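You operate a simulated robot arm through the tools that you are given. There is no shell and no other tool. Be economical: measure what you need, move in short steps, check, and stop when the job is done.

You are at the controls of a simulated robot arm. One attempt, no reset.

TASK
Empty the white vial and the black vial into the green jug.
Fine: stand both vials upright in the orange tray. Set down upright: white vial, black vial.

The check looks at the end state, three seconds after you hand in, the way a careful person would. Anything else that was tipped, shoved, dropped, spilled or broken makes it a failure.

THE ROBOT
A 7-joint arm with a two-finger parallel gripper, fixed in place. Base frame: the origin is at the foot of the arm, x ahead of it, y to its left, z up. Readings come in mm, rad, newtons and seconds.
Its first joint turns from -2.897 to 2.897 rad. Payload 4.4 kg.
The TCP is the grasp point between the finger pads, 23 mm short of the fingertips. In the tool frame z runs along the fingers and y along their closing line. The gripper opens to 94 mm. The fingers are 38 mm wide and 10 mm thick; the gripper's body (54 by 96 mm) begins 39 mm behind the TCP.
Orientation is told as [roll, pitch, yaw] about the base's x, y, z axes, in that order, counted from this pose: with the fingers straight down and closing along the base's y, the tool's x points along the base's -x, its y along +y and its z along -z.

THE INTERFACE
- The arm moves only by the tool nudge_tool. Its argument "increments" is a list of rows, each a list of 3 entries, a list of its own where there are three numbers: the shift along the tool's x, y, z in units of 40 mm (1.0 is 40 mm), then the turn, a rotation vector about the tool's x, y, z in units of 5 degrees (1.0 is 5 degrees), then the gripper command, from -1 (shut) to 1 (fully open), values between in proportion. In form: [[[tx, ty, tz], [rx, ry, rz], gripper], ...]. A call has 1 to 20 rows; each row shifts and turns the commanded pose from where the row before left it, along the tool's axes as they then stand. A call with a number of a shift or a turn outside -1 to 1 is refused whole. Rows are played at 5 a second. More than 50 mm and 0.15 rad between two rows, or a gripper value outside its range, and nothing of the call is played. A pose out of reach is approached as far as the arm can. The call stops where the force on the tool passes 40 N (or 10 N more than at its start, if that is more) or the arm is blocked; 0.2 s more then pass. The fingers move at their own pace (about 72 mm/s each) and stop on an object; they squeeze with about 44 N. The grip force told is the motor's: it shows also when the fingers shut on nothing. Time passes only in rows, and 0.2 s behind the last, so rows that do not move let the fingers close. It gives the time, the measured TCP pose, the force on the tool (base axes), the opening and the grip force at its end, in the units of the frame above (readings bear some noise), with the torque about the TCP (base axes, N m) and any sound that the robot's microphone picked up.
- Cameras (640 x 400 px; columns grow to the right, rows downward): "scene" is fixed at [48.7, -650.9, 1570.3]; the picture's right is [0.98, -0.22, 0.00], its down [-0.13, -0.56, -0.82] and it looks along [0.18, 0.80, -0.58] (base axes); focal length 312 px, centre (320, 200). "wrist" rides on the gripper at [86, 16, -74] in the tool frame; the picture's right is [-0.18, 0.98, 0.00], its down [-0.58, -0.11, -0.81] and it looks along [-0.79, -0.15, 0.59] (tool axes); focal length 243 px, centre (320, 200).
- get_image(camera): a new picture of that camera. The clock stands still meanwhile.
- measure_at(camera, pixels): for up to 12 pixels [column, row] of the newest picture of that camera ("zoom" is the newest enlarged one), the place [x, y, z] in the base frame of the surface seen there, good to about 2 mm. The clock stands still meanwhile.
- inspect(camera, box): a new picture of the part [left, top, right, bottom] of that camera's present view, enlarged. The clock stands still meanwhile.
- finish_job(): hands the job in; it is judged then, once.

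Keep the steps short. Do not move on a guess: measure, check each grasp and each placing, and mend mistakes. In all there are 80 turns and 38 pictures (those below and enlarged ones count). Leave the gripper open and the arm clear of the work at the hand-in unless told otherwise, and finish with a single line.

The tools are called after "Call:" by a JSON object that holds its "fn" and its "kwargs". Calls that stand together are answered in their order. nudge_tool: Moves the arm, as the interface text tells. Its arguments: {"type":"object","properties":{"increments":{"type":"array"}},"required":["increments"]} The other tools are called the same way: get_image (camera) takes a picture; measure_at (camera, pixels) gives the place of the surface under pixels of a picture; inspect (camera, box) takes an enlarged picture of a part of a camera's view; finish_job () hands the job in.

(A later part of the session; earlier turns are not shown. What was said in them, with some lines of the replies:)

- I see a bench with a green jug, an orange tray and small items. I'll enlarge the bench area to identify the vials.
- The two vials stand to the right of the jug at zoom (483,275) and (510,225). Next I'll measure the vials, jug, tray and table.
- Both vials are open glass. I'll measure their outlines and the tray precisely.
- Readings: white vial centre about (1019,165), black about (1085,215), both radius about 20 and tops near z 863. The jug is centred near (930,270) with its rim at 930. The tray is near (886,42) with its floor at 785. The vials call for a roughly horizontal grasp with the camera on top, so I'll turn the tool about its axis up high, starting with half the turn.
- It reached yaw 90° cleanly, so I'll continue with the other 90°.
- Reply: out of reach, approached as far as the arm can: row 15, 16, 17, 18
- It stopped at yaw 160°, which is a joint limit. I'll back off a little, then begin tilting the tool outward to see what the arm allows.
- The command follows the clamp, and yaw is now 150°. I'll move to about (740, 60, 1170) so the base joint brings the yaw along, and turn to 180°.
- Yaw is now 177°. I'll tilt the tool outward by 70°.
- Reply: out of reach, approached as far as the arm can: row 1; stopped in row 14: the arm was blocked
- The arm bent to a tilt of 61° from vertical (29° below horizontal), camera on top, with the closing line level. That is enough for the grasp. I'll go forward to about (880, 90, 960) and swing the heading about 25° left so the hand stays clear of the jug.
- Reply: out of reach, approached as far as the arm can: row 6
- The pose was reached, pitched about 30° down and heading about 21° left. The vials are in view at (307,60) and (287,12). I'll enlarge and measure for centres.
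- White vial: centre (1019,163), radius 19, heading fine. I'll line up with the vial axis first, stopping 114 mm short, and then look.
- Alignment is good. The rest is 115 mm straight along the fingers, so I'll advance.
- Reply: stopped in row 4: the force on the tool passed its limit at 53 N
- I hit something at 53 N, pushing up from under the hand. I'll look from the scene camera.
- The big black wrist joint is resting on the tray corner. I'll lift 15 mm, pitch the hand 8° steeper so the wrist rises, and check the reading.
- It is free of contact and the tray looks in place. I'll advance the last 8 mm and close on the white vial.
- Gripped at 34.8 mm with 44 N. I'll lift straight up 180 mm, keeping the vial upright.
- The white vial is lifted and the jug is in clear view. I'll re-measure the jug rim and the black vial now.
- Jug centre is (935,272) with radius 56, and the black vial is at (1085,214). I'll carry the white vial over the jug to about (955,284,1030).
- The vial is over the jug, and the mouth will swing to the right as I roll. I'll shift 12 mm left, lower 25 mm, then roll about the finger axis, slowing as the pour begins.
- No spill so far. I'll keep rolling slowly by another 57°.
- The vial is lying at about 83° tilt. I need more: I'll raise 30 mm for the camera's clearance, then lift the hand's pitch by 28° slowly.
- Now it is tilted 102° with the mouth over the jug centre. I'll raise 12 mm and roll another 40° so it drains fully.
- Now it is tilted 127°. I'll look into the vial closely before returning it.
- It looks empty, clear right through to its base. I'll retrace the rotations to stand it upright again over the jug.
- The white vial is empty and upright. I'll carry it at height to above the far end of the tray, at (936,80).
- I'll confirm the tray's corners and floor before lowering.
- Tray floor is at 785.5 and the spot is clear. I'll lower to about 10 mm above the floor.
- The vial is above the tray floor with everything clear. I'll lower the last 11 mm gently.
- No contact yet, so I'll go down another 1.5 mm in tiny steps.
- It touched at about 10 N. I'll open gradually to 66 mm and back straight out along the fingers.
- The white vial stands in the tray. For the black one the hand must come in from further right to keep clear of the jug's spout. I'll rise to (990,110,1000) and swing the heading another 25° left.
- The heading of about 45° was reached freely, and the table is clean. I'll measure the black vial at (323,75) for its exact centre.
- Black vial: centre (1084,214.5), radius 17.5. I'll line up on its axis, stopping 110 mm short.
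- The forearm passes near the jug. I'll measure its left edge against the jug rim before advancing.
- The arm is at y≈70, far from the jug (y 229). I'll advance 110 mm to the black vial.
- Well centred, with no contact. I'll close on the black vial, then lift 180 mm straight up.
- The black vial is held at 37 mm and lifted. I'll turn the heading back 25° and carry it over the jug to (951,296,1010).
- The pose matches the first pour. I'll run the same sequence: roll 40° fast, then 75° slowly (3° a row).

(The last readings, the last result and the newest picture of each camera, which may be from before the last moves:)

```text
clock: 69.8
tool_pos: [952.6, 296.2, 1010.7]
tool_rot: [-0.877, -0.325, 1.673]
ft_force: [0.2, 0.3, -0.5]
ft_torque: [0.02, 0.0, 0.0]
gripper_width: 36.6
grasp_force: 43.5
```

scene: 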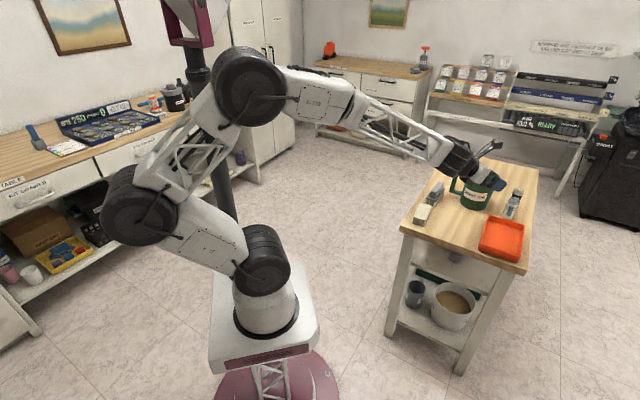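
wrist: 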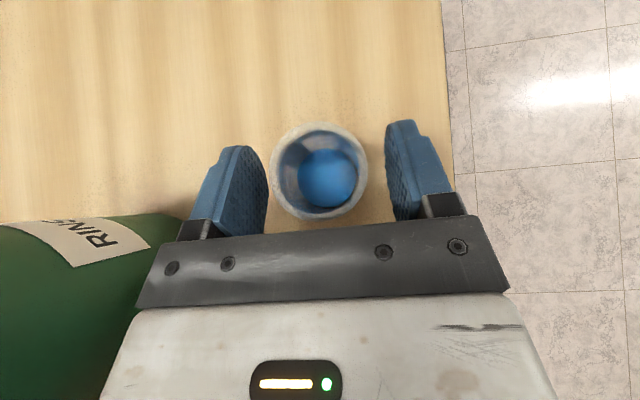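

The readings match the first pour. Next I'll raise 30 mm, pitch up 28°, raise 12 mm, and roll another 40° with a pause to drain.

Call:
{"fn": "nudge_tool", "kwargs": {"increments": [[[-0.118, -0.273, -0.228], [0, 0, 0], -1], [[-0.118, -0.273, -0.228], [0, 0, 0], -1], [[0, 0, 0], [0.642, -0.279, 0], -1], [[0, 0, 0], [0.642, -0.279, 0], -1], [[0, 0, 0], [0.642, -0.279, 0], -1], [[0, 0, 0], [0.642, -0.279, 0], -1], [[0, 0, 0], [0.642, -0.279, 0], -1], [[0, 0, 0], [0.642, -0.279, 0], -1], [[0, 0, 0], [0.642, -0.279, 0], -1], [[0, 0, 0], [0.642, -0.279, 0], -1], [[0, 0, 0], [0, 0, 0], -1]]}}

Call:
{"fn": "nudge_tool", "kwargs": {"increments": [[[-0.118, -0.271, -0.049], [0, 0, 0], -1], [[0, 0, 0], [0, 0, 0.8], -1], [[0, 0, 0], [0, 0, 0.8], -1], [[0, 0, 0], [0, 0, 0.8], -1], [[0, 0, 0], [0, 0, 0.8], -1], [[0, 0, 0], [0, 0, 0.8], -1], [[0, 0, 0], [0, 0, 0.8], -1], [[0, 0, 0], [0, 0, 0.8], -1], [[0, 0, 0], [0, 0, 0.8], -1], [[0, 0, 0], [0, 0, 0.8], -1], [[0, 0, 0], [0, 0, 0.8], -1], [[0, 0, 0], [0, 0, 0], -1], [[0, 0, 0], [0, 0, 0], -1], [[0, 0, 0], [0, 0, 0], -1], [[0, 0, 0], [0, 0, 0], -1], [[0, 0, 0], [0, 0, 0], -1], [[0, 0, 0], [0, 0, 0], -1]]}}

Call:
{"fn": "inspect", "kwargs": {"camera": "wrist", "box": [240, 110, 400, 210]}}

```text
clock: 72.2
tool_pos: [952.6, 295.4, 1040.7]
tool_rot: [-1.393, -0.404, 1.862]
ft_force: [0.4, -0.4, 0.0]
ft_torque: [0.01, 0.0, -0.03]
gripper_width: 36.9
grasp_force: 44.3
```

```text
clock: 75.8
tool_pos: [952.9, 293.2, 1052.1]
tool_rot: [-1.215, -1.083, 1.613]
ft_force: [-1.1, 0.0, -0.6]
ft_torque: [-0.01, 0.03, -0.01]
gripper_width: 36.7
grasp_force: 44.2
```

```text
4.00 times, centred on (320, 160) of wrist
```

zoom: 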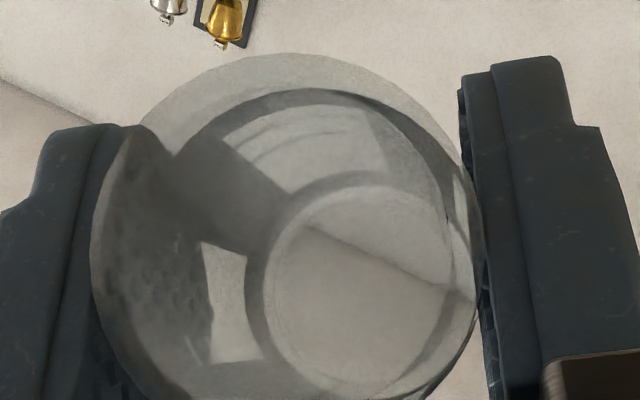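

It is empty and clear through to the base. I'll retrace the rotations to upright.

Call:
{"fn": "nudge_tool", "kwargs": {"increments": [[[0, 0, 0], [0, 0, -1], -1], [[0, 0, 0], [0, 0, -1], -1], [[0, 0, 0], [0, 0, -1], -1], [[0, 0, 0], [0, 0, -1], -1], [[0, 0, 0], [0, 0, -1], -1], [[0, 0, 0], [0, 0, -1], -1], [[0, 0, 0], [0, 0, -1], -1], [[0, 0, 0], [0, 0, -1], -1], [[0, 0, 0], [-0.856, 0.372, 0], -1], [[0, 0, 0], [-0.856, 0.372, 0], -1], [[0, 0, 0], [-0.856, 0.372, 0], -1], [[0, 0, 0], [-0.856, 0.372, 0], -1], [[0, 0, 0], [-0.856, 0.372, 0], -1], [[0, 0, 0], [-0.856, 0.372, 0], -1], [[0, 0, 0], [0, 0, -1], -1], [[0, 0, 0], [0, 0, -1], -1], [[0, 0, 0], [0, 0, -1], -1], [[0, 0, 0], [0, 0, -1], -1]]}}

Call:
{"fn": "nudge_tool", "kwargs": {"increments": [[[0, 0, 0], [0, 0, -1], -1], [[0, 0, 0], [0, 0, -1], -1], [[0, 0, 0], [0, 0, -1], -1], [[0, 0, 0], [0, 0, -1], -1], [[0, 0, 0], [0, 0, -1], -1], [[0, 0, 0], [0, 0, -1], -1], [[0, 0, 0], [0, 0, -1], -1], [[0, 0, 0], [0, 0, -1], -1], [[0, 0, 0], [0, 0, -1], -1], [[0, 0, 0], [0, 0, -1], -1], [[0, 0, 0], [0, 0, -1], -1], [[0, 0, 0], [0, 0, -1], -1], [[0, 0, 0], [0, 0, -1], -1], [[0, 0, 0], [0, 0, -1], -1], [[0, 0, 0], [0, 0, -1], -1], [[0, 0, 0], [0, 0, -1], -1], [[0, 0, 0], [0, 0, -1], -1], [[0, 0, 0], [0, 0, -1], -1], [[0, 0, 0], [0, 0, -1], -1]]}}

```text
clock: 79.6
tool_pos: [951.5, 294.0, 1053.0]
tool_rot: [-0.919, -0.047, 1.896]
ft_force: [0.5, -0.4, -0.8]
ft_torque: [0.0, -0.03, 0.03]
gripper_width: 36.7
grasp_force: 44.4
```

```text
clock: 83.6
tool_pos: [951.7, 295.4, 1053.5]
tool_rot: [0.035, 0.92, -2.737]
ft_force: [-0.4, -0.8, -0.7]
ft_torque: [-0.01, -0.03, -0.01]
gripper_width: 36.8
grasp_force: 44.4
```

Upright again. I'll carry it at height to above the near part of the tray, at (874,18).

Call:
{"fn": "nudge_tool", "kwargs": {"increments": [[[-0.343, 0.718, -0.422], [0, 0, 0], -1], [[-0.343, 0.718, -0.422], [0, 0, 0], -1], [[-0.343, 0.718, -0.422], [0, 0, 0], -1], [[-0.343, 0.718, -0.422], [0, 0, 0], -1], [[-0.343, 0.718, -0.422], [0, 0, 0], -1], [[-0.343, 0.718, -0.422], [0, 0, 0], -1], [[-0.343, 0.718, -0.422], [0, 0, 0], -1], [[-0.343, 0.718, -0.422], [0, 0, 0], -1], [[0, 0, 0], [0, 0, 0], -1]]}}

Call:
{"fn": "get_image", "kwargs": {"camera": "wrist"}}

```text
clock: 85.6
tool_pos: [875.9, 18.7, 1048.5]
tool_rot: [0.035, 0.92, -2.737]
ft_force: [-0.2, -0.7, 0.1]
ft_torque: [0.04, 0.01, 0.01]
gripper_width: 36.6
grasp_force: 43.9
```

```text
7 pictures are left
```

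wrist: 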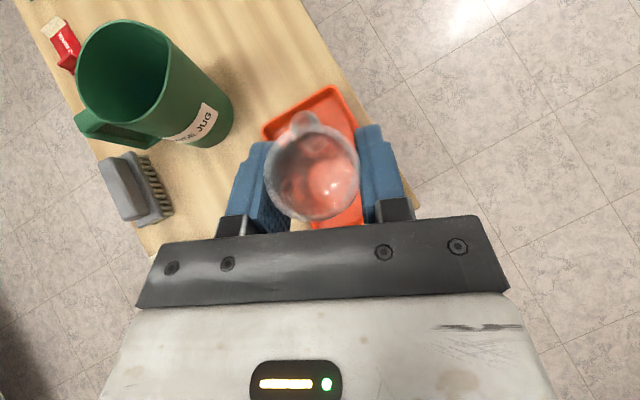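

It is above the tray, and the white vial stands ahead of it. I'll lower to about 10 mm above the floor and check.

Call:
{"fn": "nudge_tool", "kwargs": {"increments": [[[-0.746, -0.021, 0.572], [0, 0, 0], -1], [[-0.746, -0.021, 0.572], [0, 0, 0], -1], [[-0.746, -0.021, 0.572], [0, 0, 0], -1], [[-0.746, -0.021, 0.572], [0, 0, 0], -1], [[-0.746, -0.021, 0.572], [0, 0, 0], -1], [[0, 0, 0], [0, 0, 0], -1]]}}

Call:
{"fn": "inspect", "kwargs": {"camera": "scene", "box": [430, 170, 560, 280]}}

```text
clock: 87.0
tool_pos: [875.3, 17.1, 863.9]
tool_rot: [0.035, 0.918, -2.737]
ft_force: [-0.5, -0.2, -0.1]
ft_torque: [0.02, 0.0, -0.02]
gripper_width: 36.9
grasp_force: 44.0
```

```text
3.64 times, centred on (495, 225) of scene
```

zoom: 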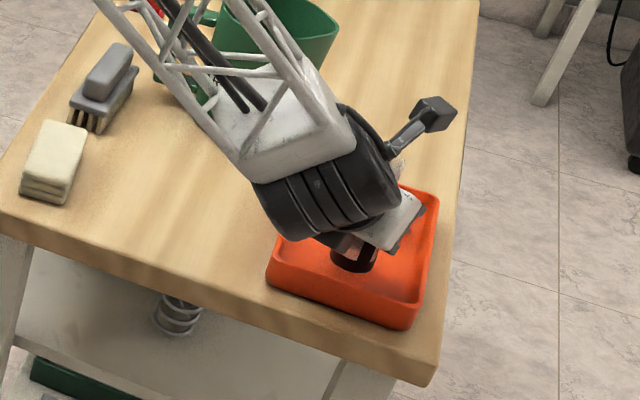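

All clear. I'll lower the last 15 mm gently.

Call:
{"fn": "nudge_tool", "kwargs": {"increments": [[[-0.0715, 0, 0.0547], [0, 0, 0], -1], [[-0.0715, 0, 0.0547], [0, 0, 0], -1], [[-0.0715, 0, 0.0547], [0, 0, 0], -1], [[-0.0715, 0, 0.0547], [0, 0, 0], -1], [[-0.015, 0, 0.0115], [0, 0, 0], -1], [[0, 0, 0], [0, 0, 0], -1]]}}

```text
clock: 88.4
tool_pos: [874.2, 17.1, 850.0]
tool_rot: [0.036, 0.918, -2.738]
ft_force: [0.0, 0.0, -0.2]
ft_torque: [0.01, 0.02, -0.03]
gripper_width: 36.6
grasp_force: 43.0
```

No contact yet, so I'll take small steps.

Call:
{"fn": "nudge_tool", "kwargs": {"increments": [[[-0.015, 0, 0.0115], [0, 0, 0], -1], [[-0.015, 0, 0.0115], [0, 0, 0], -1], [[0, 0, 0], [0, 0, 0], -1]]}}

```text
clock: 89.2
tool_pos: [875.5, 17.5, 849.2]
tool_rot: [0.035, 0.92, -2.737]
ft_force: [1.0, -1.2, 15.2]
ft_torque: [0.08, -0.01, -0.01]
gripper_width: 36.7
grasp_force: 44.2
```

Contact at 15 N, so it is on the floor. I'll open gradually and back out along the fingers.

Call:
{"fn": "nudge_tool", "kwargs": {"increments": [[[0, 0, 0], [0, 0, 0], -0.15], [[0, 0, 0], [0, 0, 0], 0.0], [[0, 0, 0], [0, 0, 0], 0.2], [[0, 0, 0], [0, 0, 0], 0.4], [[0, 0, 0], [0, 0, 0], 0.4], [[0, 0, -0.4], [0, 0, 0], 0.4], [[0, 0, -0.8], [0, 0, 0], 0.4], [[0, 0, -0.9], [0, 0, 0], 0.4], [[0, 0, -0.9], [0, 0, 0], 0.4], [[0, 0, -0.9], [0, 0, 0], 0.4], [[0.8, 0, -0.5], [0, 0, 0], 0.6], [[0.8, 0, -0.5], [0, 0, 0], 1], [[0.8, 0, -0.5], [0, 0, 0], 1], [[0.8, 0, -0.5], [0, 0, 0], 1]]}}

Call:
{"fn": "inspect", "kwargs": {"camera": "scene", "box": [400, 140, 560, 270]}}

Call:
{"fn": "get_image", "kwargs": {"camera": "wrist"}}

```text
clock: 92.2
tool_pos: [772.2, -18.2, 1092.9]
tool_rot: [0.033, 0.917, -2.738]
ft_force: [-1.1, -0.7, 0.1]
ft_torque: [-0.01, 0.0, 0.0]
gripper_width: 94.2
grasp_force: 0.0
```

```text
3.08 times, centred on (480, 205) of scene
```

zoom: 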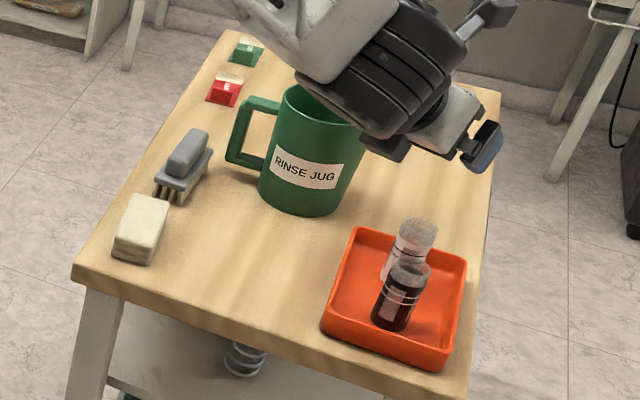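

```text
4 pictures are left
```

wrist: 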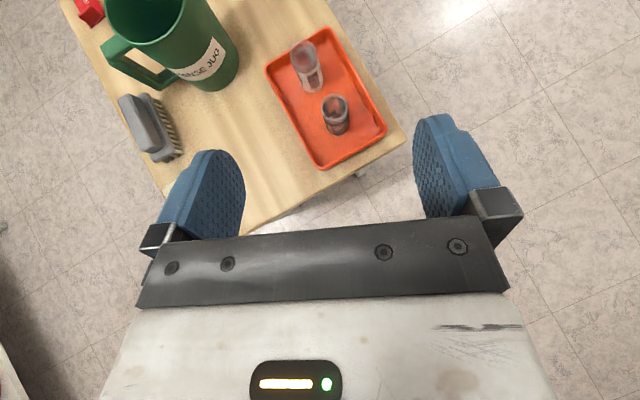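

Both vials stand upright in the tray. One close look will confirm they are empty.

Call:
{"fn": "inspect", "kwargs": {"camera": "wrist", "box": [260, 20, 400, 170]}}

```text
2.67 times, centred on (330, 95) of wrist
```

zoom: 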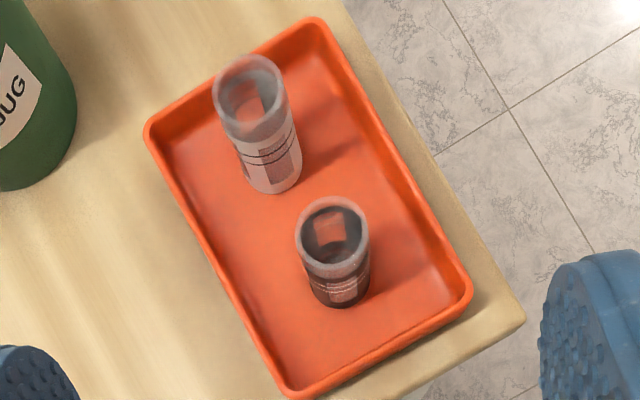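

Both vials look empty and stand upright, the table is clean, the gripper is open and the arm is clear, so I'm handing in.

Call:
{"fn": "finish_job", "kwargs": {}}

```text
The job is handed in.
```

I emptied the white and black vials into the green jug and stood both upright in the orange tray; the wrist bumped the tray once (53 N), but it stayed in place and I saw no spills.
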